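You operate a simulated robot arm through the tools that you are given. There is no shell and no other tool. Be economical: measure what you need, move in short steps, check, and stop when the job is done.

The job below is to be done with a simulated robot arm. You get a single attempt, and the scene is never put back.

## Task
Top up the small blue-banded bottles. At the end: the white plain sample cup from the small table top is on the sample table top; the clear orange-banded beaker from the small table top is on the sample table top; there are three small blue-banded bottles on the sample table top, made up from those on the small table top; whatever was shut is shut again. Leave all else as you found it, and nothing knocked over.

It is judged by the outcome, as a careful person would: the job done as asked, and still so three seconds after it is handed in. It fails if anything else is knocked over, pushed out of place, dropped, spilled or broken.

## Robot
A 7-joint arm with a two-finger parallel gripper, fixed in place. Base frame: the origin is at the foot of the arm, x ahead of it, y to its left, z up; the work surface is at about z = 850. Lengths are in mm, angles in rad, forces in N, time in s.
With the tool pointing down near the work surface it reaches from about 240 to 680 mm from the base axis. Its first joint turns from -1.152 to 1.152 rad. Payload 2.4 kg.
The TCP is the grasp point between the finger pads, 30 mm short of the fingertips. In the tool frame z runs along the fingers and y along their closing line. Largest opening 94 mm; finger width 28, thickness 10; the body of the gripper, 50 by 96 mm, starts 55 mm behind the TCP.
Orientation is that of the tool frame in the base frame, as a unit quaternion [w, x, y, z]. With the fingers straight down and closing along the base's y, the tool's x points along the base's -x, its y along +y and its z along -z.

## Interface
- The arm moves only by the tool play_rows. Its arguments are lists of equal length, an entry for each row: "dp": the shift along the base's x, y, z in mm, a list of three; "angular": the turn, a rotation vector about the base's x, y, z in rad, a list of three. In form: {"dp": [[dx, dy, dz], ...], "angular": [[rx, ry, rz], ...]}. A call has 1 to 12 rows; each row shifts and turns the commanded pose from where the row before left it. "claw" is the gripper command, from -1 (shut) to 1 (fully open), values between in proportion, set as the call begins (left out, the last holds). Each row takes 0.2 s and may step no farther than 50 mm and 0.15 rad from the row before; otherwise, or with a gripper value out of range, the whole call is refused. Where a pose cannot be reached the arm comes as near as it can. A force on the tool above 40 N (or 10 N above the force at the start of the call, whichever is more), or a blocked arm, ends the call early, and 0.2 s more pass. The fingers move at their own pace (about 153 mm/s each) and stop on an object; they squeeze with about 39 N. The grip force told is the motor's: it shows also when the fingers shut on nothing. Time passes only in rows, and 0.2 s behind the last, so rows that do not move let the fingers close. The reply holds the time, the measured pose of the TCP, the force on the tool along the base axes, the opening and the grip force, in the units named above and with some noise.
- Cameras (640 x 400 px; columns grow to the right, rows downward): "scene" is fixed at [43.1, 485.4, 1434.5]; the picture's right is [-0.65, -0.76, 0.00], its down [-0.50, 0.43, -0.75] and it looks along [0.57, -0.49, -0.66] (base axes); focal length 293 px, centre (320, 200). "wrist" rides on the gripper at [76, 14, -103] in the tool frame; the picture's right is [-0.18, 0.98, 0.00], its down [-0.75, -0.14, -0.64] and it looks along [-0.63, -0.12, 0.77] (tool axes); focal length 243 px, centre (320, 200). There is no depth. A picture from a camera that has moved, and an enlarged one, comes with that camera's place and axes in the base frame and with its lens.
- snapshot(camera): a new picture of that camera. It takes no simulated time.
- zoom(camera, box): a new picture of the part [left, top, right, bottom] of that camera's present view, enlarged. It takes no simulated time.
- finish_job(): hands the job in; it is judged then, once.

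Work in short steps. Places have to be worked out from the pictures, the camera data and where the tool is seen: move nearer, look again, correct. Check each grasp and each placing, and mend what went wrong. You have 120 turns and 84 pictures in all, those below and enlarged ones among them. Open the gripper and draw the arm clear of the work before you hand the job in, unless the task says otherwise; then end with one line.

The tools are called as name(argument=value, ...) on one line, values as JSON. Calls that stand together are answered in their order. play_rows: Moves the arm, as the interface text tells. Its arguments: {"type":"object","properties":{"dp":{"type":"array","items":{"type":"array","items":{"type":"number"}}},"angular":{"type":"array","items":{"type":"array","items":{"type":"number"}}},"claw":{"type":"number"}},"required":["dp","angular"]} The other tools are called the same way: snapshot (camera) takes a picture; zoom (camera, box) takes an enlarged picture of a part of a camera's view; finish_job () hands the job in.

At the start:

```text
time: 0.0
tool_pos: [446.9, 62.5, 1181.0]
tool_rot: [0.0, 0.0, 1.0, 0.0]
wrist_force: [-0.5, 0.5, -0.7]
grip_width: 94.1
grip_force: 0.0
```

scene: 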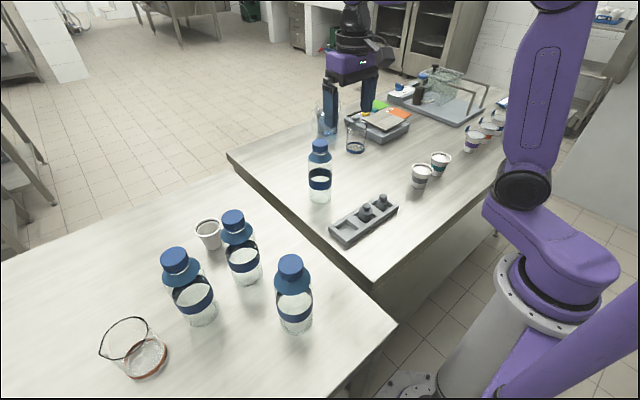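
wrist: 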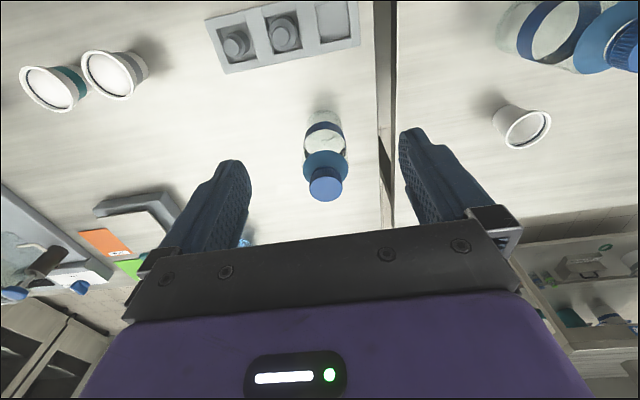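

I'll start with enlarged views of both tables, to tell the bottle sizes apart and see what is shut.

zoom(camera="scene", box=[80, 180, 400, 400])

zoom(camera="scene", box=[280, 60, 520, 260])

```text
1.82 times, centred on (240, 290) of scene
camera zoom: at [43.1, 485.4, 1434.5], right [-0.65, -0.76, 0.0], down [-0.5, 0.43, -0.75], along [0.57, -0.49, -0.66], focal length 533 px, centre (466, 36)
```

zoom: 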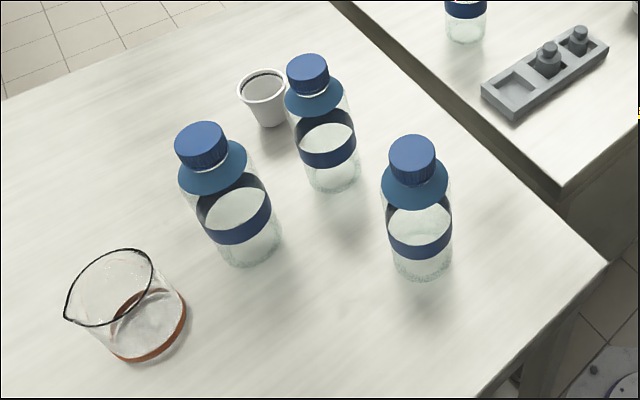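

```text
2.00 times, centred on (400, 160) of scene
camera zoom: at [43.1, 485.4, 1434.5], right [-0.65, -0.76, 0.0], down [-0.5, 0.43, -0.75], along [0.57, -0.49, -0.66], focal length 586 px, centre (160, 280)
```

zoom: 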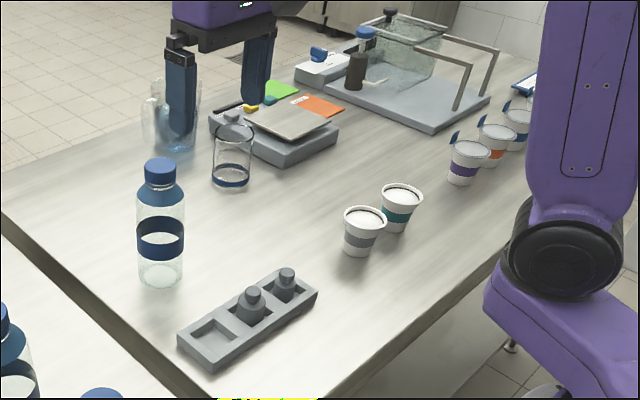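

All three small-table bottles look close to 200 mm tall, at about (286,341), (446,359) and (428,475). The cup is near (593,374) and the beaker near (415,595), both at the limit of reach. I'll swing left for a wrist view.

play_rows(dp=[[-30, 40, 20], [-30, 40, 20], [-30, 40, 20], [-30, 40, 20], [-30, 40, 10], [-10, 40, 0]], angular=[[0, 0, 0], [0, 0, 0], [0, 0, 0], [0, 0, 0], [0, 0, 0], [0, 0, 0]], claw=1)

snapshot(camera="wrist")

snapshot(camera="scene")

```text
refused: row 1 steps farther than a row can; nothing moved
```

```text
79 pictures are left
camera wrist: at [370.4, 75.9, 1283.7], right [0.18, 0.98, 0.0], down [0.75, -0.14, 0.64], along [0.63, -0.12, -0.77], focal length 243 px, centre (320, 200)
```

wrist: 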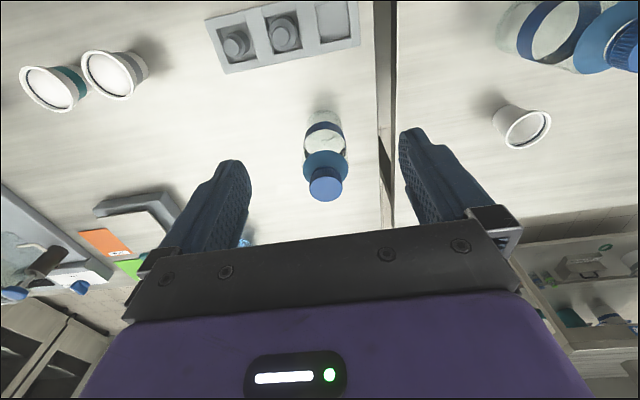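

```text
78 pictures are left
```

scene: 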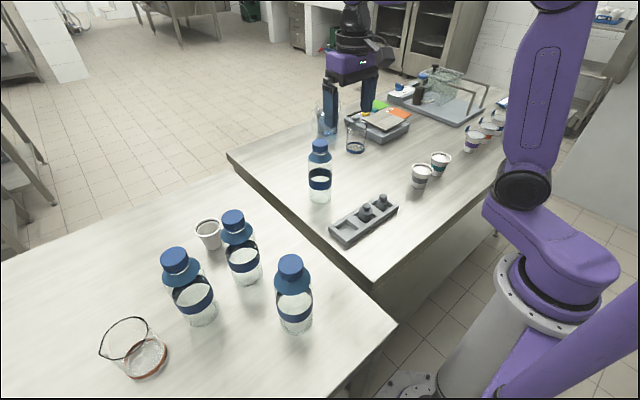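

The first row was too long at 54 mm, so nothing moved. I'll use smaller steps.

play_rows(dp=[[-22, 36, 10], [-22, 36, 10], [-22, 36, 10], [-22, 36, 10], [-22, 36, 10], [-22, 36, 10], [-20, 36, 0]], angular=[[0, 0, 0], [0, 0, 0], [0, 0, 0], [0, 0, 0], [0, 0, 0], [0, 0, 0], [0, 0, 0]], claw=1)

snapshot(camera="wrist")

zoom(camera="scene", box=[290, 60, 490, 200])

```text
time: 1.6
tool_pos: [294.6, 312.4, 1239.8]
tool_rot: [0.0, 0.0, 1.0, 0.0]
wrist_force: [-0.9, 0.0, 1.0]
grip_width: 93.9
grip_force: 0.1
```

```text
77 pictures are left
camera wrist: at [217.8, 326.0, 1342.2], right [0.18, 0.98, 0.0], down [0.75, -0.14, 0.64], along [0.63, -0.12, -0.77], focal length 243 px, centre (320, 200)
```

wrist: 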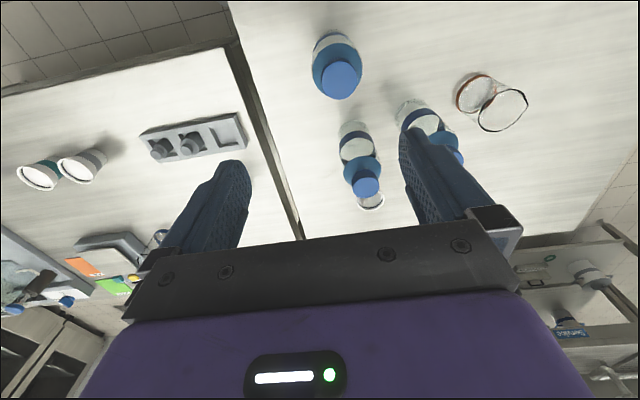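

```text
2.86 times, centred on (390, 130) of scene
camera zoom: at [43.1, 485.4, 1434.5], right [-0.65, -0.76, 0.0], down [-0.5, 0.43, -0.75], along [0.57, -0.49, -0.66], focal length 837 px, centre (120, 400)
```

zoom: 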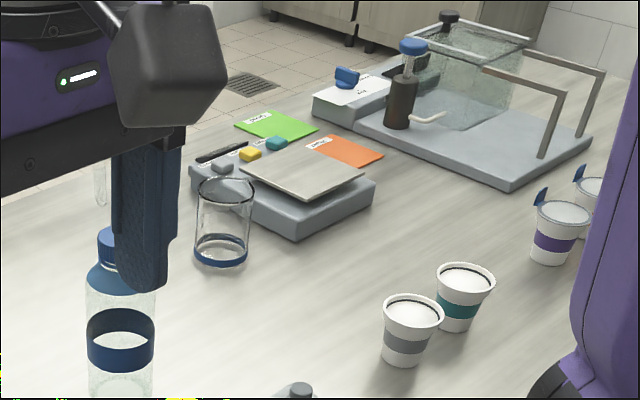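

The caps all measure about 43–45 mm. To compare sizes I'll enlarge each bottle separately.

zoom(camera="scene", box=[250, 240, 350, 340])

zoom(camera="scene", box=[150, 200, 270, 335])

zoom(camera="scene", box=[270, 120, 370, 220])

```text
4.00 times, centred on (300, 290) of scene
camera zoom: at [43.1, 485.4, 1434.5], right [-0.65, -0.76, 0.0], down [-0.5, 0.43, -0.75], along [0.57, -0.49, -0.66], focal length 1172 px, centre (400, -160)
```

zoom: 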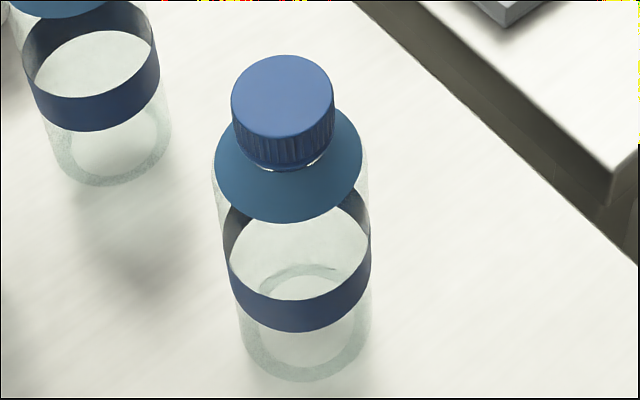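

```text
2.96 times, centred on (210, 268) of scene
camera zoom: at [43.1, 485.4, 1434.5], right [-0.65, -0.76, 0.0], down [-0.5, 0.43, -0.75], along [0.57, -0.49, -0.66], focal length 868 px, centre (646, 0)
```

zoom: 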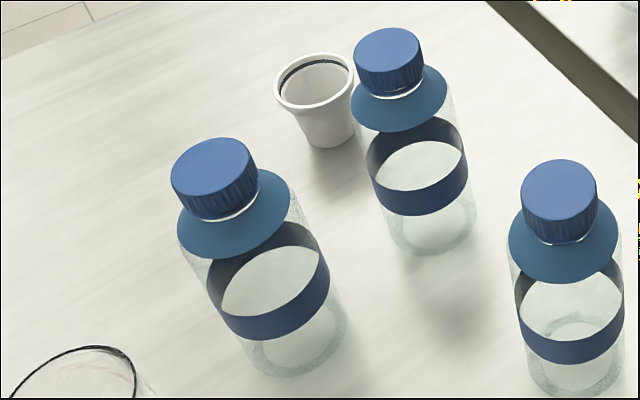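

```text
4.00 times, centred on (320, 170) of scene
camera zoom: at [43.1, 485.4, 1434.5], right [-0.65, -0.76, 0.0], down [-0.5, 0.43, -0.75], along [0.57, -0.49, -0.66], focal length 1172 px, centre (320, 320)
```

zoom: 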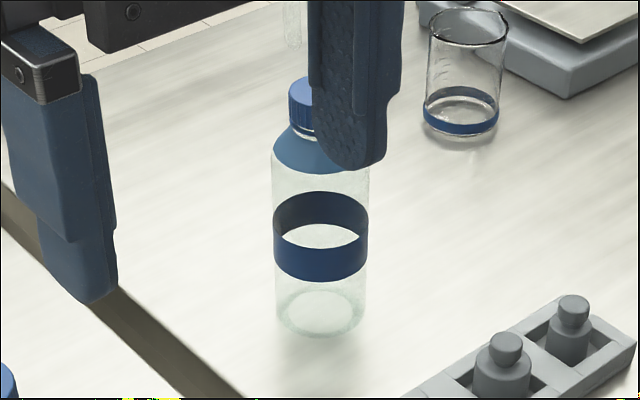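

All four bottles come out about 190 mm tall and 68 mm wide, so they are the same kind. I'll move two of them, C near (295,333) and B near (450,352), holding each by its cap. Now I go above C and check.

play_rows(dp=[[0, 10, -30], [0, 10, -30], [0, 0, -30], [0, 0, -30]], angular=[[0, 0, 0], [0, 0, 0], [0, 0, 0], [0, 0, 0]], claw=1)

snapshot(camera="wrist")

snapshot(camera="scene")

```text
time: 2.6
tool_pos: [291.9, 332.9, 1121.5]
tool_rot: [0.0, 0.0, 1.0, 0.0]
wrist_force: [-0.7, -0.1, 0.0]
grip_width: 94.0
grip_force: 0.0
```

```text
72 pictures are left
camera wrist: at [216.4, 346.8, 1223.2], right [0.18, 0.98, 0.0], down [0.75, -0.14, 0.64], along [0.63, -0.12, -0.77], focal length 243 px, centre (320, 200)
```

wrist: 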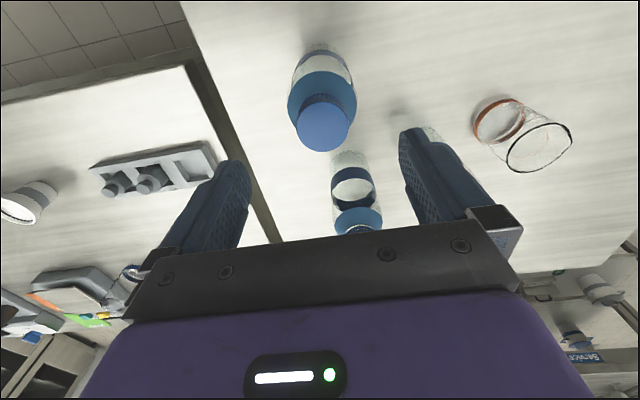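

```text
71 pictures are left
```

scene: 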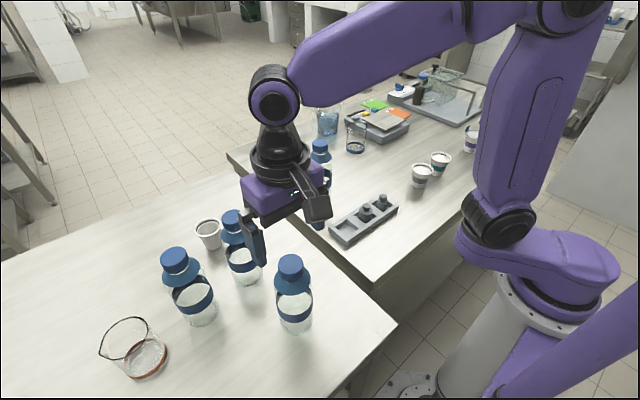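

The cap is centred at about (293,334), right below the TCP. I go down to z≈1028 and close on the cap.

play_rows(dp=[[1, 1, -30], [0, 0, -30], [0, 0, -20], [0, 0, -13], [0, 0, 0]], angular=[[0, 0, 0], [0, 0, 0], [0, 0, 0], [0, 0, 0], [0, 0, 0]], claw=1)

snapshot(camera="wrist")

zoom(camera="scene", box=[220, 180, 380, 340])

```text
time: 3.8
tool_pos: [294.9, 336.1, 1027.1]
tool_rot: [0.0, 0.0, 1.0, 0.0]
wrist_force: [-0.5, 0.8, 0.0]
grip_width: 94.0
grip_force: 0.0
```

```text
70 pictures are left
camera wrist: at [218.2, 349.3, 1129.1], right [0.18, 0.98, 0.0], down [0.75, -0.14, 0.64], along [0.63, -0.12, -0.77], focal length 243 px, centre (320, 200)
```

wrist: 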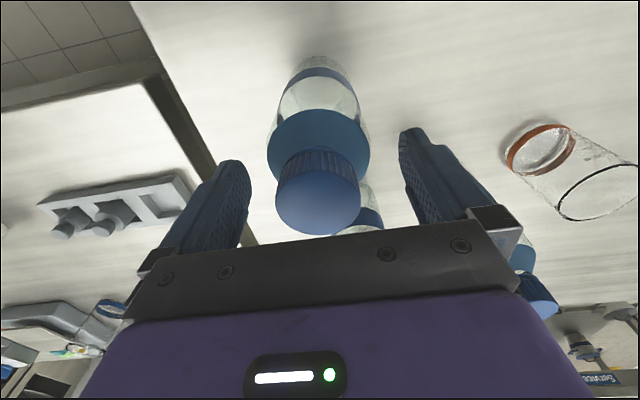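

```text
2.50 times, centred on (300, 260) of scene
camera zoom: at [43.1, 485.4, 1434.5], right [-0.65, -0.76, 0.0], down [-0.5, 0.43, -0.75], along [0.57, -0.49, -0.66], focal length 732 px, centre (370, 50)
```

zoom: 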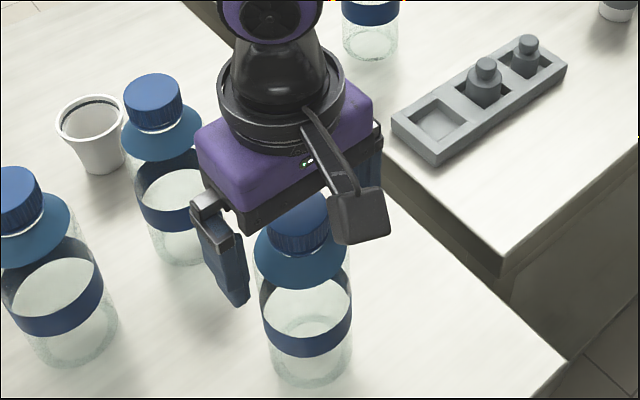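

The cap is between the fingers, about 5 mm nearer the robot than the TCP. I shift slightly and close.

play_rows(dp=[[-4, -1, 0], [0, 0, 0]], angular=[[0, 0, 0], [0, 0, 0]])

play_rows(dp=[[0, 0, 0], [0, 0, 0], [0, 0, 0]], angular=[[0, 0, 0], [0, 0, 0], [0, 0, 0]], claw=-1)

play_rows(dp=[[0, 0, 10], [0, 0, 20]], angular=[[0, 0, 0], [0, 0, 0]])

snapshot(camera="scene")

```text
time: 4.4
tool_pos: [290.2, 334.4, 1027.0]
tool_rot: [0.0, 0.0, 1.0, -0.001]
wrist_force: [-0.1, -0.6, 0.0]
grip_width: 94.0
grip_force: 0.1
```

```text
time: 5.2
tool_pos: [290.3, 336.1, 1029.6]
tool_rot: [0.002, 0.0, 1.0, 0.002]
wrist_force: [-1.1, -2.6, 29.5]
grip_width: 53.6
grip_force: 39.3
```

```text
time: 5.8
tool_pos: [290.0, 334.0, 1058.3]
tool_rot: [-0.002, 0.0, 1.0, -0.001]
wrist_force: [-0.7, -0.4, -0.3]
grip_width: 42.4
grip_force: 39.7
```

```text
68 pictures are left
```

scene: 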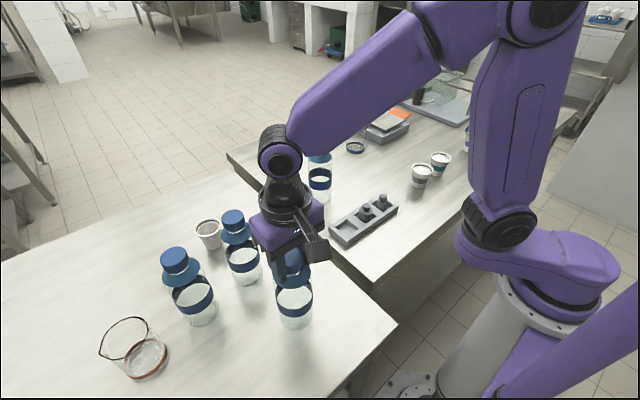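

The fingertips rode up the shoulder: the pads closed to 53 mm, then slipped to the 42 mm cap on lifting, and the bottle is still standing. I'll open, regrip a little higher at z≈1038, and lift.

play_rows(dp=[[0, 0, 0], [0, 0, -10], [0, 0, -10], [0, 0, 0]], angular=[[0, 0, 0], [0, 0, 0], [0, 0, 0], [0, 0, 0]], claw=1)

snapshot(camera="wrist")

play_rows(dp=[[0, 0, 0], [0, 0, 0], [0, 0, 0]], angular=[[0, 0, 0], [0, 0, 0], [0, 0, 0]], claw=-1)

```text
time: 6.8
tool_pos: [290.8, 334.5, 1036.0]
tool_rot: [0.0, 0.0, 1.0, 0.001]
wrist_force: [-0.9, 0.7, 0.5]
grip_width: 93.9
grip_force: 0.1
```

```text
67 pictures are left
camera wrist: at [214.4, 347.6, 1139.4], right [0.18, 0.98, 0.0], down [0.75, -0.14, 0.64], along [0.63, -0.12, -0.77], focal length 243 px, centre (320, 200)
```

wrist: 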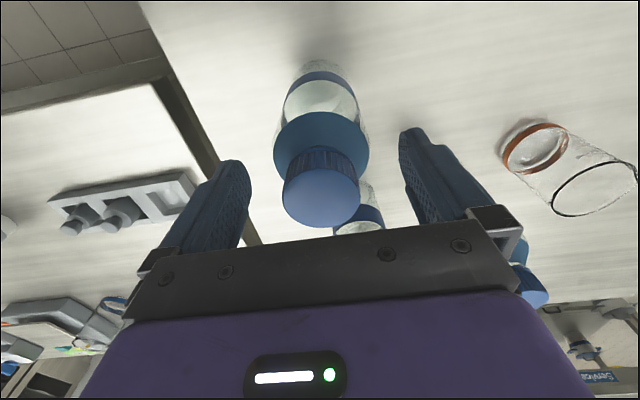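

```text
time: 7.6
tool_pos: [290.4, 334.3, 1037.0]
tool_rot: [0.0, 0.0, 1.0, 0.0]
wrist_force: [-1.3, -2.5, 14.2]
grip_width: 43.2
grip_force: 38.9
```

The width is 43 mm, matching the cap. I lift 40 mm and check the weight.

play_rows(dp=[[0, 0, 10], [0, 0, 15], [0, 0, 15], [0, 0, 0]], angular=[[0, 0, 0], [0, 0, 0], [0, 0, 0], [0, 0, 0]])

zoom(camera="scene", box=[220, 180, 380, 340])

```text
time: 8.6
tool_pos: [292.7, 333.2, 1076.6]
tool_rot: [0.0, 0.001, 1.0, 0.0]
wrist_force: [-0.7, -0.3, -0.3]
grip_width: 42.9
grip_force: 38.9
```

```text
2.50 times, centred on (300, 260) of scene
camera zoom: at [43.1, 485.4, 1434.5], right [-0.65, -0.76, 0.0], down [-0.5, 0.43, -0.75], along [0.57, -0.49, -0.66], focal length 732 px, centre (370, 50)
```

zoom: 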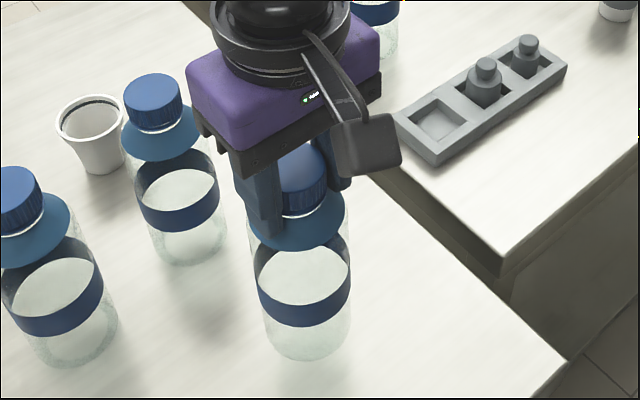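

The bottle hangs from the gripper. I raise it, then carry it around S and over the rack.

play_rows(dp=[[0, 0, 35], [0, 0, 40], [0, 0, 35], [14, -32, 0], [16, -33, 0], [16, -33, 0], [16, -33, 0], [16, -33, 0], [16, -33, 0], [14, -36, 0]], angular=[[0, 0, 0], [0, 0, 0], [0, 0, 0], [0, 0, 0], [0, 0, 0], [0, 0, 0], [0, 0, 0], [0, 0, 0], [0, 0, 0], [0, 0, 0]])

play_rows(dp=[[6, -35, 0], [6, -35, 0], [6, -35, 0], [6, -35, 0], [6, -35, 0], [6, -35, 0], [25, -20, 0], [30, -15, 0], [30, -12, 0], [30, -12, 0], [30, -12, 0], [0, 0, 0]], angular=[[0, 0, 0], [0, 0, 0], [0, 0, 0], [0, 0, 0], [0, 0, 0], [0, 0, 0], [0, 0, 0], [0, 0, 0], [0, 0, 0], [0, 0, 0], [0, 0, 0], [0, 0, 0]])

snapshot(camera="wrist")

snapshot(camera="scene")

```text
time: 10.8
tool_pos: [399.7, 99.5, 1188.9]
tool_rot: [0.0, 0.0, 1.0, 0.0]
wrist_force: [0.1, -0.4, -0.1]
grip_width: 42.5
grip_force: 38.9
```

```text
time: 13.4
tool_pos: [581.4, -178.6, 1188.9]
tool_rot: [0.0, 0.0, 1.0, 0.001]
wrist_force: [-0.5, 0.8, -0.1]
grip_width: 42.4
grip_force: 39.6
```

```text
65 pictures are left
camera wrist: at [505.4, -165.9, 1291.5], right [0.18, 0.98, 0.0], down [0.75, -0.14, 0.64], along [0.63, -0.12, -0.77], focal length 243 px, centre (320, 200)
```

wrist: 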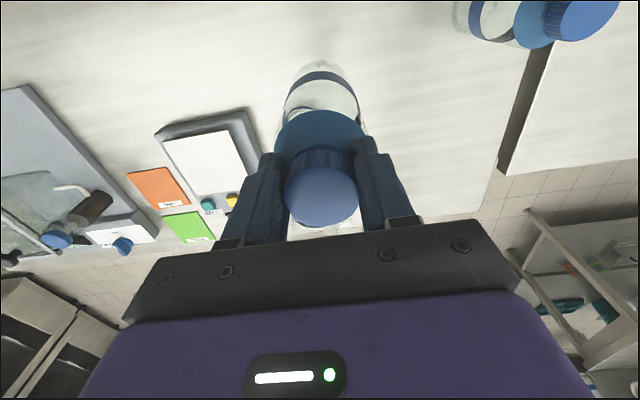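

```text
64 pictures are left
```

scene: 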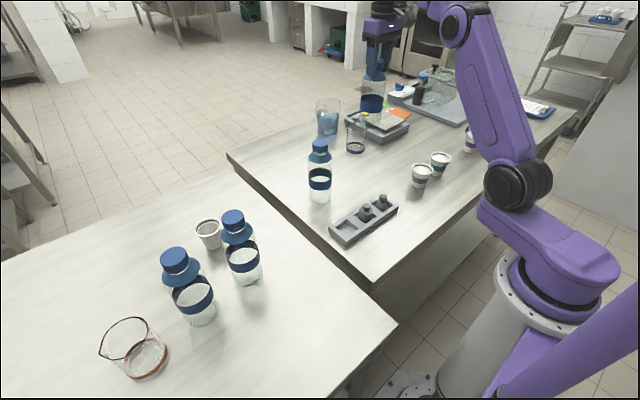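

The blue-banded beaker is near (669,-222), so I'll place this bottle at about (560,-165), clear of everything, and lower it.

play_rows(dp=[[-11, 7, 0], [-10, 7, 0], [0, 0, -40], [0, 0, -40], [0, 0, -35], [0, 0, -20], [0, 0, -10], [0, 0, 0]], angular=[[0, 0, 0], [0, 0, 0], [0, 0, 0], [0, 0, 0], [0, 0, 0], [0, 0, 0], [0, 0, 0], [0, 0, 0]])

zoom(camera="scene", box=[280, 60, 480, 200])

```text
time: 15.2
tool_pos: [560.7, -165.1, 1042.5]
tool_rot: [0.0, 0.0, 1.0, 0.0]
wrist_force: [-0.2, 1.1, -0.2]
grip_width: 42.3
grip_force: 39.5
```

```text
2.86 times, centred on (380, 130) of scene
camera zoom: at [43.1, 485.4, 1434.5], right [-0.65, -0.76, 0.0], down [-0.5, 0.43, -0.75], along [0.57, -0.49, -0.66], focal length 837 px, centre (149, 400)
```

zoom: 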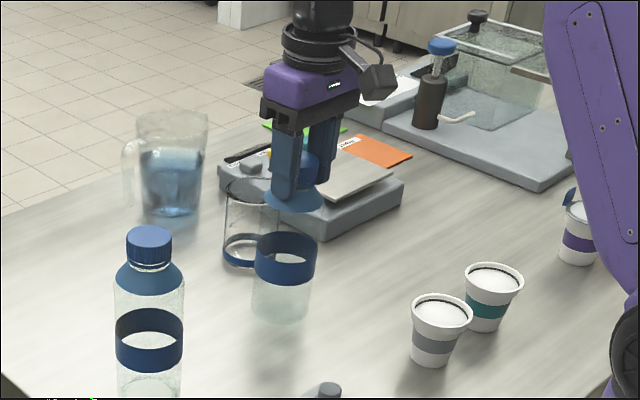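

There are about 5 mm left to go. I lower gently until it touches.

play_rows(dp=[[0, 0, -2], [0, 0, -2], [0, 0, -1], [0, 0, 0]], angular=[[0, 0, 0], [0, 0, 0], [0, 0, 0], [0, 0, 0]])

```text
time: 16.2
tool_pos: [560.6, -165.5, 1038.6]
tool_rot: [0.002, 0.001, 1.0, 0.0]
wrist_force: [-0.1, 0.9, 9.9]
grip_width: 42.6
grip_force: 39.4
```

Contact reads 10 N at z≈1038.6, so the bottle is standing. I release it and go straight up.

play_rows(dp=[[0, 0, 0], [0, 0, 0], [0, 0, 0]], angular=[[0, 0, 0], [0, 0, 0], [0, 0, 0]], claw=1)

play_rows(dp=[[0, 0, 20], [0, 0, 40], [0, 0, 40], [0, 0, 40], [-30, 14, 10], [-30, 14, 10], [-30, 14, 10]], angular=[[0, 0, 0], [0, 0, 0], [0, 0, 0], [0, 0, 0], [0, 0, 0], [0, 0, 0], [0, 0, 0]])

snapshot(camera="wrist")

zoom(camera="scene", box=[280, 60, 480, 260])

```text
time: 17.0
tool_pos: [560.1, -165.9, 1037.4]
tool_rot: [0.0, 0.001, 1.0, 0.001]
wrist_force: [-0.1, 1.3, -0.8]
grip_width: 94.1
grip_force: 0.0
```

```text
time: 18.6
tool_pos: [470.4, -121.5, 1207.7]
tool_rot: [0.0, 0.001, 1.0, 0.0]
wrist_force: [-0.8, 0.2, -0.1]
grip_width: 93.9
grip_force: 0.2
```

```text
62 pictures are left
camera wrist: at [393.8, -108.0, 1309.2], right [0.18, 0.98, 0.0], down [0.75, -0.14, 0.64], along [0.63, -0.12, -0.77], focal length 243 px, centre (320, 200)
```

wrist: 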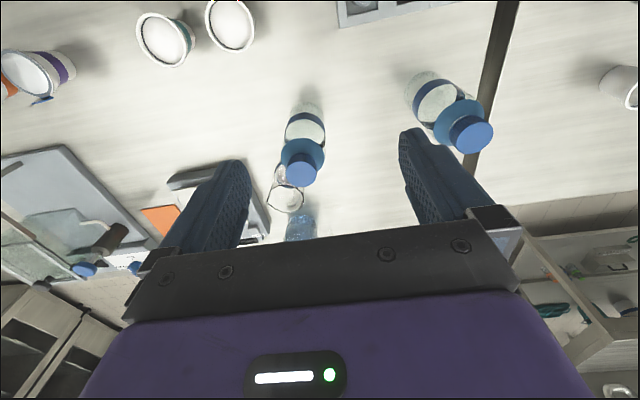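

```text
2.00 times, centred on (380, 160) of scene
camera zoom: at [43.1, 485.4, 1434.5], right [-0.65, -0.76, 0.0], down [-0.5, 0.43, -0.75], along [0.57, -0.49, -0.66], focal length 586 px, centre (200, 280)
```

zoom: 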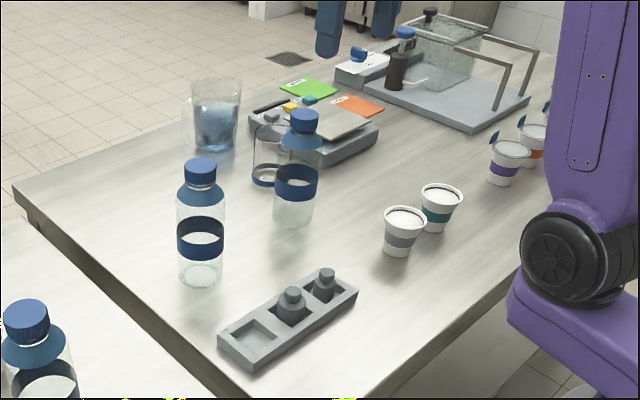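

The first bottle is standing well. With an empty gripper well above everything, I go to bottle B near (450,352).

play_rows(dp=[[-2, 40, 0], [-2, 40, 0], [-2, 40, 0], [-2, 40, 0], [-2, 40, 0], [-2, 40, 0], [-2, 40, 0], [-2, 40, 0], [-2, 40, 0], [-2, 40, -20], [0, 40, -30], [0, 33, -30]], angular=[[0, 0, 0], [0, 0, 0], [0, 0, 0], [0, 0, 0], [0, 0, 0], [0, 0, 0], [0, 0, 0], [0, 0, 0], [0, 0, 0], [0, 0, 0], [0, 0, 0], [0, 0, 0]])

snapshot(camera="wrist")

```text
time: 21.2
tool_pos: [448.1, 354.2, 1126.6]
tool_rot: [0.0, 0.0, 1.0, 0.0]
wrist_force: [-0.3, 0.6, 0.3]
grip_width: 93.9
grip_force: 0.1
```

```text
60 pictures are left
camera wrist: at [371.6, 366.8, 1228.8], right [0.18, 0.98, 0.0], down [0.75, -0.14, 0.64], along [0.63, -0.12, -0.77], focal length 243 px, centre (320, 200)
```

wrist: 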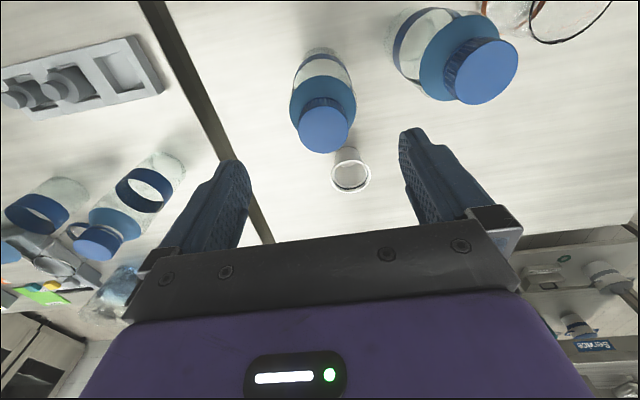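

B's cap is at about (453,354). I descend to z≈1038 and grip.

play_rows(dp=[[4, 0, -30], [0, 0, -30], [0, 0, -20], [0, 0, -8], [0, 0, 0]], angular=[[0, 0, 0], [0, 0, 0], [0, 0, 0], [0, 0, 0], [0, 0, 0]])

snapshot(camera="wrist")

```text
time: 22.4
tool_pos: [450.9, 347.4, 1040.1]
tool_rot: [0.0, 0.0, 1.0, 0.0]
wrist_force: [0.0, 0.5, 0.3]
grip_width: 93.9
grip_force: 0.0
```

```text
59 pictures are left
camera wrist: at [375.7, 360.7, 1142.1], right [0.18, 0.98, 0.0], down [0.75, -0.14, 0.64], along [0.63, -0.12, -0.77], focal length 243 px, centre (320, 200)
```

wrist: 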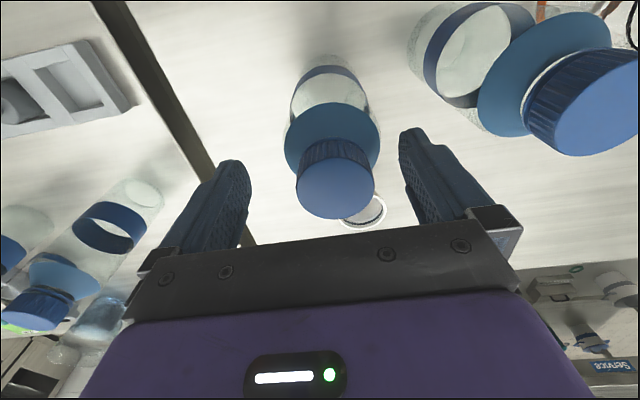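

The cap sits about 6 mm to +y of the gripper centre. I correct that, drop 2 mm, and close.

play_rows(dp=[[0, 6, -1], [0, 0, 0]], angular=[[0, 0, 0], [0, 0, 0]])

play_rows(dp=[[0, 0, 0], [0, 0, 0], [0, 0, 0]], angular=[[0, 0, 0], [0, 0, 0], [0, 0, 0]], claw=-1)

play_rows(dp=[[0, 0, 10], [0, 0, 15], [0, 0, 15], [0, 0, 0]], angular=[[0, 0, 0], [0, 0, 0], [0, 0, 0], [0, 0, 0]])

zoom(camera="scene", box=[150, 150, 330, 330])

```text
time: 23.0
tool_pos: [453.6, 354.5, 1038.3]
tool_rot: [0.0, 0.0, 1.0, 0.0]
wrist_force: [0.0, -0.8, 0.5]
grip_width: 93.6
grip_force: 0.0
```

```text
time: 23.8
tool_pos: [452.3, 354.6, 1039.1]
tool_rot: [0.001, -0.001, 1.0, 0.0]
wrist_force: [-0.3, 0.1, 6.5]
grip_width: 41.8
grip_force: 38.8
```

```text
time: 24.8
tool_pos: [452.8, 355.6, 1079.9]
tool_rot: [0.0, -0.001, 1.0, -0.001]
wrist_force: [0.4, -0.4, 0.1]
grip_width: 41.3
grip_force: 39.2
```

```text
2.22 times, centred on (240, 240) of scene
camera zoom: at [43.1, 485.4, 1434.5], right [-0.65, -0.76, 0.0], down [-0.5, 0.43, -0.75], along [0.57, -0.49, -0.66], focal length 651 px, centre (498, 111)
```

zoom: 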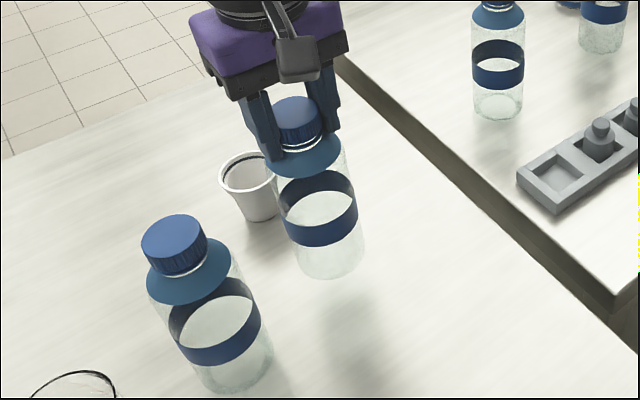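

B is lifted. I raise it and carry it along x≈455 past S, then out between S and the first bottle to about (655,-25).

play_rows(dp=[[0, 0, 40], [0, 0, 40], [0, 0, 40], [0, -30, 0], [0, -35, 0], [0, -38, 0], [0, -38, 0], [0, -38, 0], [0, -38, 0], [0, -38, 0], [0, -38, 0], [0, -38, 0]], angular=[[0, 0, 0], [0, 0, 0], [0, 0, 0], [0, 0, 0], [0, 0, 0], [0, 0, 0], [0, 0, 0], [0, 0, 0], [0, 0, 0], [0, 0, 0], [0, 0, 0], [0, 0, 0]])

play_rows(dp=[[0, -38, 0], [0, -36, 0], [10, -10, 0], [30, 0, 0], [30, 0, 0], [30, 0, 0], [30, 0, 0], [30, 8, 0], [25, 12, 0], [18, 16, 0], [0, 0, 0]], angular=[[0, 0, 0], [0, 0, 0], [0, 0, 0], [0, 0, 0], [0, 0, 0], [0, 0, 0], [0, 0, 0], [0, 0, 0], [0, 0, 0], [0, 0, 0], [0, 0, 0]])

snapshot(camera="scene")

snapshot(camera="wrist")

```text
time: 27.4
tool_pos: [451.8, 21.2, 1199.1]
tool_rot: [0.0, -0.001, 1.0, -0.001]
wrist_force: [-0.7, -0.1, -0.5]
grip_width: 41.3
grip_force: 39.0
```

```text
time: 29.8
tool_pos: [627.6, -29.8, 1190.2]
tool_rot: [0.0, 0.001, 1.0, 0.0]
wrist_force: [0.6, 0.0, -0.5]
grip_width: 41.8
grip_force: 39.3
out of reach, approached as far as the arm can: row 9, 10
```

```text
57 pictures are left
```

scene: 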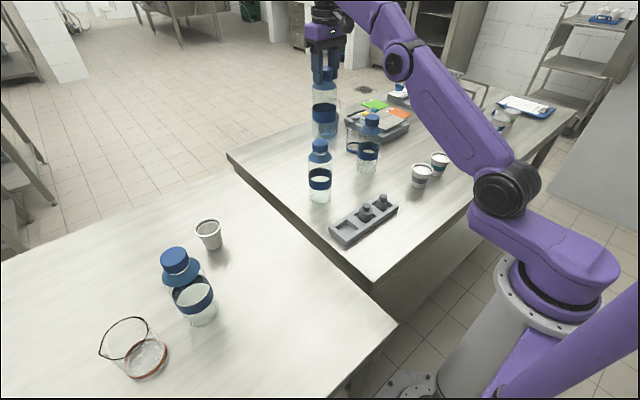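

```text
56 pictures are left
camera wrist: at [551.4, -15.9, 1292.6], right [0.18, 0.98, 0.0], down [0.75, -0.14, 0.64], along [0.63, -0.12, -0.77], focal length 243 px, centre (320, 200)
```

wrist: 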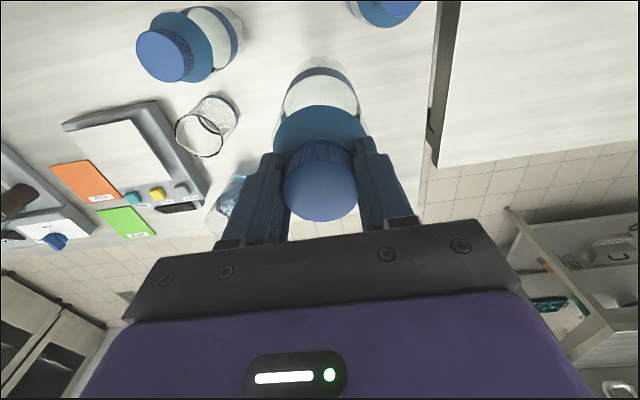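

At this height the reach stops near x=628. It should extend lower down, so I descend and check.

play_rows(dp=[[0, 0, -30], [0, 0, -30], [0, 0, -30], [0, 0, -30], [0, 0, 0]], angular=[[0, 0, 0], [0, 0, 0], [0, 0, 0], [0, 0, 0], [0, 0, 0]])

```text
time: 31.0
tool_pos: [624.4, -28.3, 1069.9]
tool_rot: [0.0, 0.0, 1.0, 0.001]
wrist_force: [0.1, -0.8, -0.7]
grip_width: 41.6
grip_force: 39.3
```

The command had been clamped. I extend 28 mm in x here, then continue down.

play_rows(dp=[[14, 3, 0], [14, 3, 0], [0, 0, -15], [0, 0, -9], [0, 0, -2], [0, 0, 0]], angular=[[0, 0, 0], [0, 0, 0], [0, 0, 0], [0, 0, 0], [0, 0, 0], [0, 0, 0]])

```text
time: 32.4
tool_pos: [653.8, -24.4, 1045.1]
tool_rot: [0.0, 0.0, 1.0, 0.0]
wrist_force: [-0.1, 0.1, -0.8]
grip_width: 41.7
grip_force: 39.1
```

play_rows(dp=[[0, 0, -2], [0, 0, -2], [0, 0, -1], [0, 0, 0]], angular=[[0, 0, 0], [0, 0, 0], [0, 0, 0], [0, 0, 0]])

```text
time: 33.4
tool_pos: [653.1, -25.9, 1040.9]
tool_rot: [0.001, 0.0, 1.0, 0.0]
wrist_force: [0.4, -0.7, -0.9]
grip_width: 41.5
grip_force: 39.4
```

There is no contact yet, so I go down a few millimetres more.

play_rows(dp=[[0, 0, -1], [0, 0, -1], [0, 0, 0]], angular=[[0, 0, 0], [0, 0, 0], [0, 0, 0]])

```text
time: 34.2
tool_pos: [651.9, -25.0, 1039.8]
tool_rot: [0.001, 0.0, 1.0, 0.001]
wrist_force: [-1.6, -0.3, 9.8]
grip_width: 41.6
grip_force: 38.9
```

Contact at 9.8 N. I release, rise, and check.

play_rows(dp=[[0, 0, 0], [0, 0, 0], [0, 0, 0]], angular=[[0, 0, 0], [0, 0, 0], [0, 0, 0]], claw=1)

play_rows(dp=[[0, 0, 20], [0, 0, 35], [-10, 0, 40], [-30, 0, 35], [-40, 0, 10], [-40, 10, 0], [-40, 30, 0]], angular=[[0, 0, 0], [0, 0, 0], [0, 0, 0], [0, 0, 0], [0, 0, 0], [0, 0, 0], [0, 0, 0]])

snapshot(camera="scene")

```text
time: 35.0
tool_pos: [652.5, -24.1, 1036.8]
tool_rot: [0.0, 0.0, 1.0, 0.0]
wrist_force: [-0.1, -0.6, 0.0]
grip_width: 93.9
grip_force: 0.1
```

```text
time: 36.6
tool_pos: [492.8, 16.5, 1173.9]
tool_rot: [0.002, 0.0, 1.0, 0.0]
wrist_force: [0.6, 0.2, -0.1]
grip_width: 94.0
grip_force: 0.0
```

```text
55 pictures are left
```

scene: 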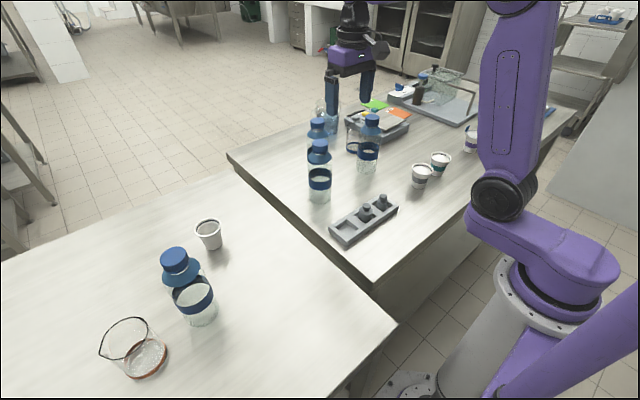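

All three bottles are now on the sample table. The cup at about (590,374) is 698 mm out, so I'll turn the tool to that bearing (0.565 rad) and tilt it 0.4 rad outward for reach.

play_rows(dp=[[0, 36, 0], [0, 36, 0], [0, 36, 0], [0, 36, 0], [0, 36, 0], [0, 36, 0], [0, 36, 0], [0, 32, 0]], angular=[[0, 0, 0.141], [0, 0, 0.141], [0, 0, 0.141], [0, 0, 0.142], [0.0713, -0.1123, 0], [0.0713, -0.1123, 0], [0.0713, -0.1123, 0], [0, 0, 0]])

snapshot(camera="wrist")

```text
time: 38.4
tool_pos: [491.7, 300.0, 1176.8]
tool_rot: [0.192, -0.273, 0.941, 0.056]
wrist_force: [-1.0, 0.3, -0.1]
grip_width: 94.1
grip_force: 0.0
```

```text
54 pictures are left
camera wrist: at [391.9, 251.7, 1242.1], right [-0.38, 0.92, 0.07], down [0.45, 0.12, 0.89], along [0.81, 0.37, -0.46], focal length 243 px, centre (320, 200)
```

wrist: 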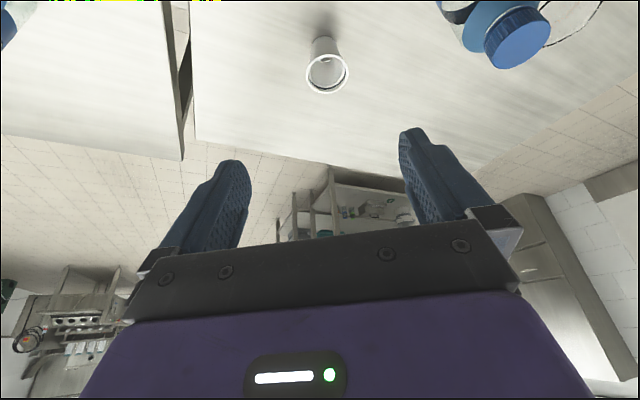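

The cup is at about (590,370) with its rim near z=918. I move to a pre-grasp point 120 mm back along the tool axis.

play_rows(dp=[[12, 9, -34], [12, 9, -34], [12, 9, -34], [12, 9, -35], [11, 9, -35], [0, 0, 0]], angular=[[0, 0, 0], [0, 0, 0], [0, 0, 0], [0, 0, 0], [0, 0, 0], [0, 0, 0]])

snapshot(camera="wrist")

```text
time: 39.8
tool_pos: [553.0, 346.5, 1009.3]
tool_rot: [0.191, -0.273, 0.941, 0.055]
wrist_force: [0.3, 0.5, -0.6]
grip_width: 94.0
grip_force: 0.0
```

```text
53 pictures are left
camera wrist: at [451.8, 297.8, 1074.0], right [-0.38, 0.92, 0.07], down [0.45, 0.12, 0.88], along [0.81, 0.37, -0.46], focal length 243 px, centre (320, 200)
```

wrist: 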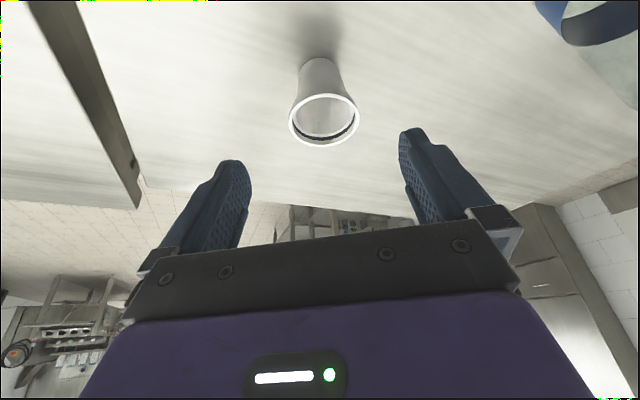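

The cup rim is at (588,370). I advance along the tool axis to z≈895.

play_rows(dp=[[9, 6, -28], [9, 6, -28], [9, 6, -28], [9, 6, -28], [0, 0, 0]], angular=[[0, 0, 0], [0, 0, 0], [0, 0, 0], [0, 0, 0], [0, 0, 0]])

snapshot(camera="wrist")

zoom(camera="scene", box=[130, 160, 310, 340])

```text
time: 41.0
tool_pos: [586.4, 369.2, 893.6]
tool_rot: [0.191, -0.274, 0.941, 0.055]
wrist_force: [-0.5, -0.1, -0.6]
grip_width: 93.8
grip_force: 0.1
```

```text
52 pictures are left
camera wrist: at [485.7, 321.1, 958.4], right [-0.38, 0.92, 0.07], down [0.45, 0.12, 0.88], along [0.81, 0.37, -0.46], focal length 243 px, centre (320, 200)
```

wrist: 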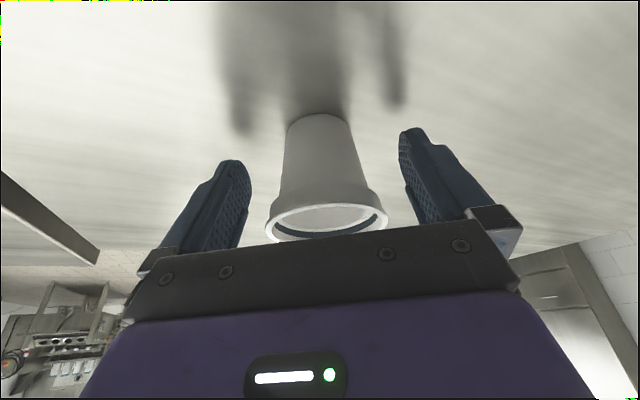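

```text
2.22 times, centred on (220, 250) of scene
camera zoom: at [43.1, 485.4, 1434.5], right [-0.65, -0.76, 0.0], down [-0.5, 0.43, -0.75], along [0.57, -0.49, -0.66], focal length 651 px, centre (542, 89)
```

zoom: 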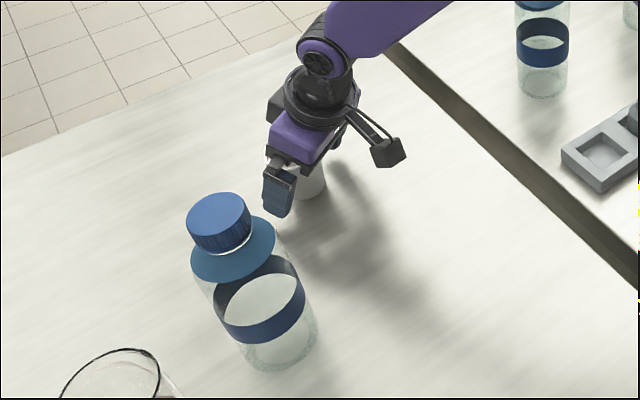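

The cup is centred between the fingers. I close and lift a little.

play_rows(dp=[[0, 0, 0], [0, 0, 0], [0, 0, 0]], angular=[[0, 0, 0], [0, 0, 0], [0, 0, 0]], claw=-1)

play_rows(dp=[[0, 0, 10], [0, 0, 20], [0, 0, 30], [0, 0, 0]], angular=[[0, 0, 0], [0, 0, 0], [0, 0, 0], [0, 0, 0]])

snapshot(camera="wrist")

zoom(camera="scene", box=[130, 160, 310, 340])

```text
time: 41.8
tool_pos: [585.9, 368.6, 894.3]
tool_rot: [0.19, -0.274, 0.941, 0.056]
wrist_force: [0.4, 0.3, 1.2]
grip_width: 59.8
grip_force: 38.8
```

```text
time: 42.8
tool_pos: [586.8, 367.3, 957.1]
tool_rot: [0.191, -0.274, 0.941, 0.056]
wrist_force: [0.1, -0.2, -0.8]
grip_width: 59.2
grip_force: 39.6
```

```text
50 pictures are left
camera wrist: at [486.5, 318.5, 1021.3], right [-0.38, 0.92, 0.07], down [0.45, 0.12, 0.88], along [0.81, 0.37, -0.46], focal length 243 px, centre (320, 200)
```

wrist: 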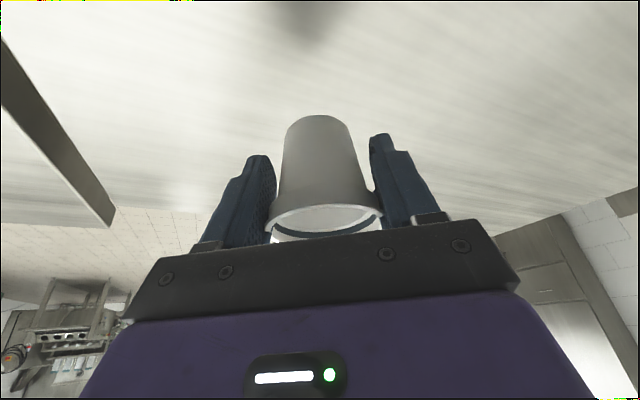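

```text
2.22 times, centred on (220, 250) of scene
camera zoom: at [43.1, 485.4, 1434.5], right [-0.65, -0.76, 0.0], down [-0.5, 0.43, -0.75], along [0.57, -0.49, -0.66], focal length 651 px, centre (542, 89)
```

zoom: 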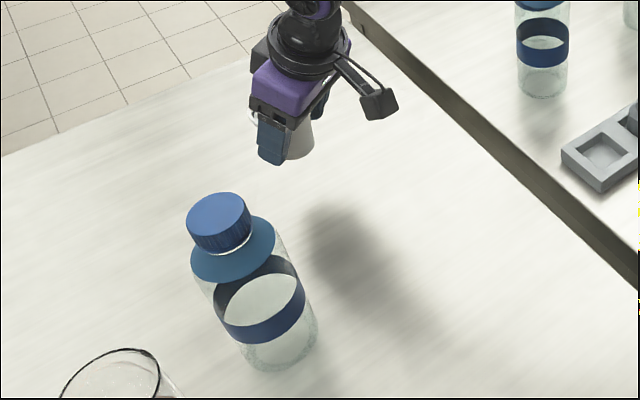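

The cup is held upright. Keeping the tilt, I'll carry it inward around S with a yaw of -0.832 to about (475,-130) on the sample table.

play_rows(dp=[[0, 0, 40], [0, 0, 45], [-20, -33, 0], [-20, -33, 0], [-20, -33, 0], [-20, -33, 0], [-20, -33, 0], [-20, -33, 0], [-20, -33, 0], [-16, -33, 0]], angular=[[0, 0, 0], [0, 0, 0], [0, 0, -0.104], [0, 0, -0.104], [0, 0, -0.104], [0, 0, -0.104], [0, 0, -0.104], [0, 0, -0.104], [0, 0, -0.104], [0, 0, -0.104]])

play_rows(dp=[[2, -33, 0], [4, -33, 0], [6, -33, 0], [8, -33, 0], [8, -33, 0], [8, -33, 0], [8, -32, 0], [0, 0, 0]], angular=[[0, 0, 0], [0, 0, 0], [0, 0, 0], [0, 0, 0], [0, 0, 0], [0, 0, 0], [0, 0, 0], [0, 0, 0]])

snapshot(camera="scene")

snapshot(camera="wrist")

```text
time: 45.0
tool_pos: [428.1, 102.0, 1039.5]
tool_rot: [0.198, 0.131, 0.971, -0.026]
wrist_force: [0.2, 0.4, 0.7]
grip_width: 58.9
grip_force: 39.0
```

```text
time: 46.8
tool_pos: [471.3, -127.4, 1040.9]
tool_rot: [0.197, 0.131, 0.971, -0.027]
wrist_force: [-0.2, 0.3, -0.1]
grip_width: 58.1
grip_force: 38.9
```

```text
48 pictures are left
```

scene: 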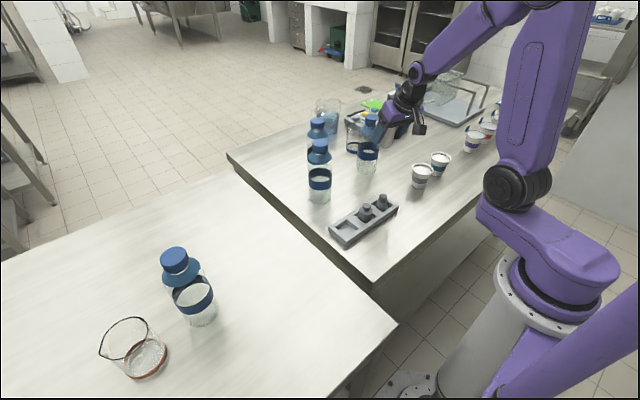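

```text
47 pictures are left
camera wrist: at [370.1, -85.8, 1106.1], right [0.42, 0.9, 0.07], down [0.39, -0.25, 0.88], along [0.82, -0.35, -0.46], focal length 243 px, centre (320, 200)
```

wrist: 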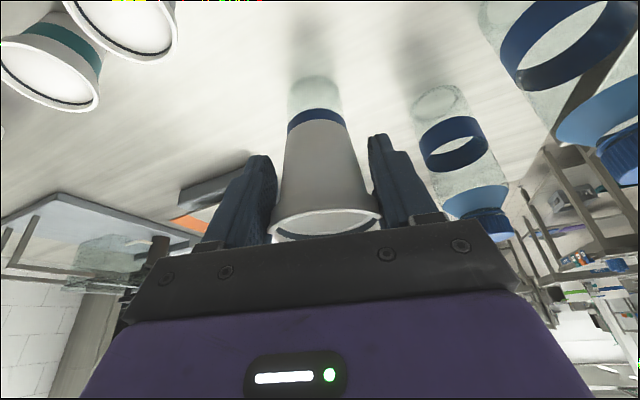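

The way down is clear; rack bottle tops are near z=900 and the camera will stay at about 959. I lower the cup to contact at TCP z≈894.

play_rows(dp=[[0, 0, -35], [0, 0, -35], [0, 0, -35], [0, 0, -25], [0, 0, -10], [0, 0, 0]], angular=[[0, 0, 0], [0, 0, 0], [0, 0, 0], [0, 0, 0], [0, 0, 0], [0, 0, 0]])

play_rows(dp=[[0, 0, -2], [0, 0, -2], [0, 0, -1], [0, 0, 0]], angular=[[0, 0, 0], [0, 0, 0], [0, 0, 0], [0, 0, 0]])

snapshot(camera="wrist")

```text
time: 48.2
tool_pos: [472.5, -127.8, 899.3]
tool_rot: [0.197, 0.131, 0.971, -0.027]
wrist_force: [-0.4, -0.3, -0.2]
grip_width: 57.5
grip_force: 38.8
```

```text
time: 49.2
tool_pos: [474.2, -125.8, 894.2]
tool_rot: [0.196, 0.129, 0.972, -0.026]
wrist_force: [-0.2, 0.4, 0.4]
grip_width: 56.8
grip_force: 38.8
```

```text
46 pictures are left
camera wrist: at [371.0, -85.3, 959.2], right [0.42, 0.9, 0.07], down [0.39, -0.25, 0.88], along [0.82, -0.35, -0.46], focal length 243 px, centre (320, 200)
```

wrist: 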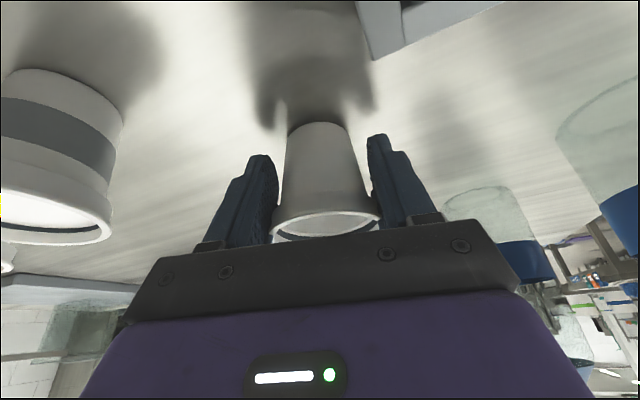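

No contact yet. The grip has crept narrower, so the cup may have slid up a little in the fingers. I continue in small steps.

play_rows(dp=[[0, 0, -1], [0, 0, -1], [0, 0, -1], [0, 0, -1], [0, 0, 0]], angular=[[0, 0, 0], [0, 0, 0], [0, 0, 0], [0, 0, 0], [0, 0, 0]])

zoom(camera="wrist", box=[220, 80, 420, 240])

```text
time: 50.4
tool_pos: [475.6, -126.2, 891.3]
tool_rot: [0.197, 0.13, 0.971, -0.026]
wrist_force: [-0.5, 0.3, 5.2]
grip_width: 56.3
grip_force: 39.3
```

```text
2.50 times, centred on (320, 160) of wrist
camera zoom: at [372.4, -84.4, 955.9], right [0.42, 0.9, 0.07], down [0.39, -0.25, 0.88], along [0.82, -0.35, -0.46], focal length 606 px, centre (320, 300)
```

zoom: 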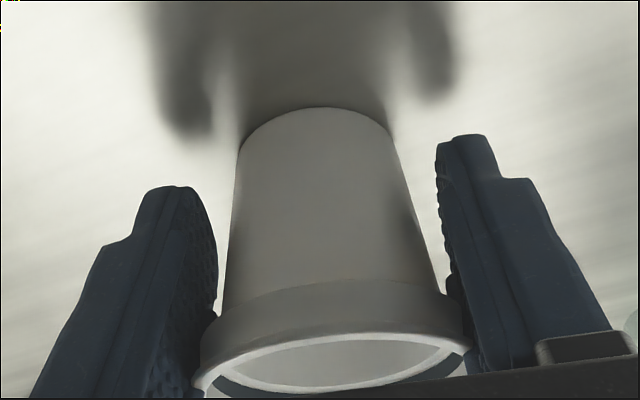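

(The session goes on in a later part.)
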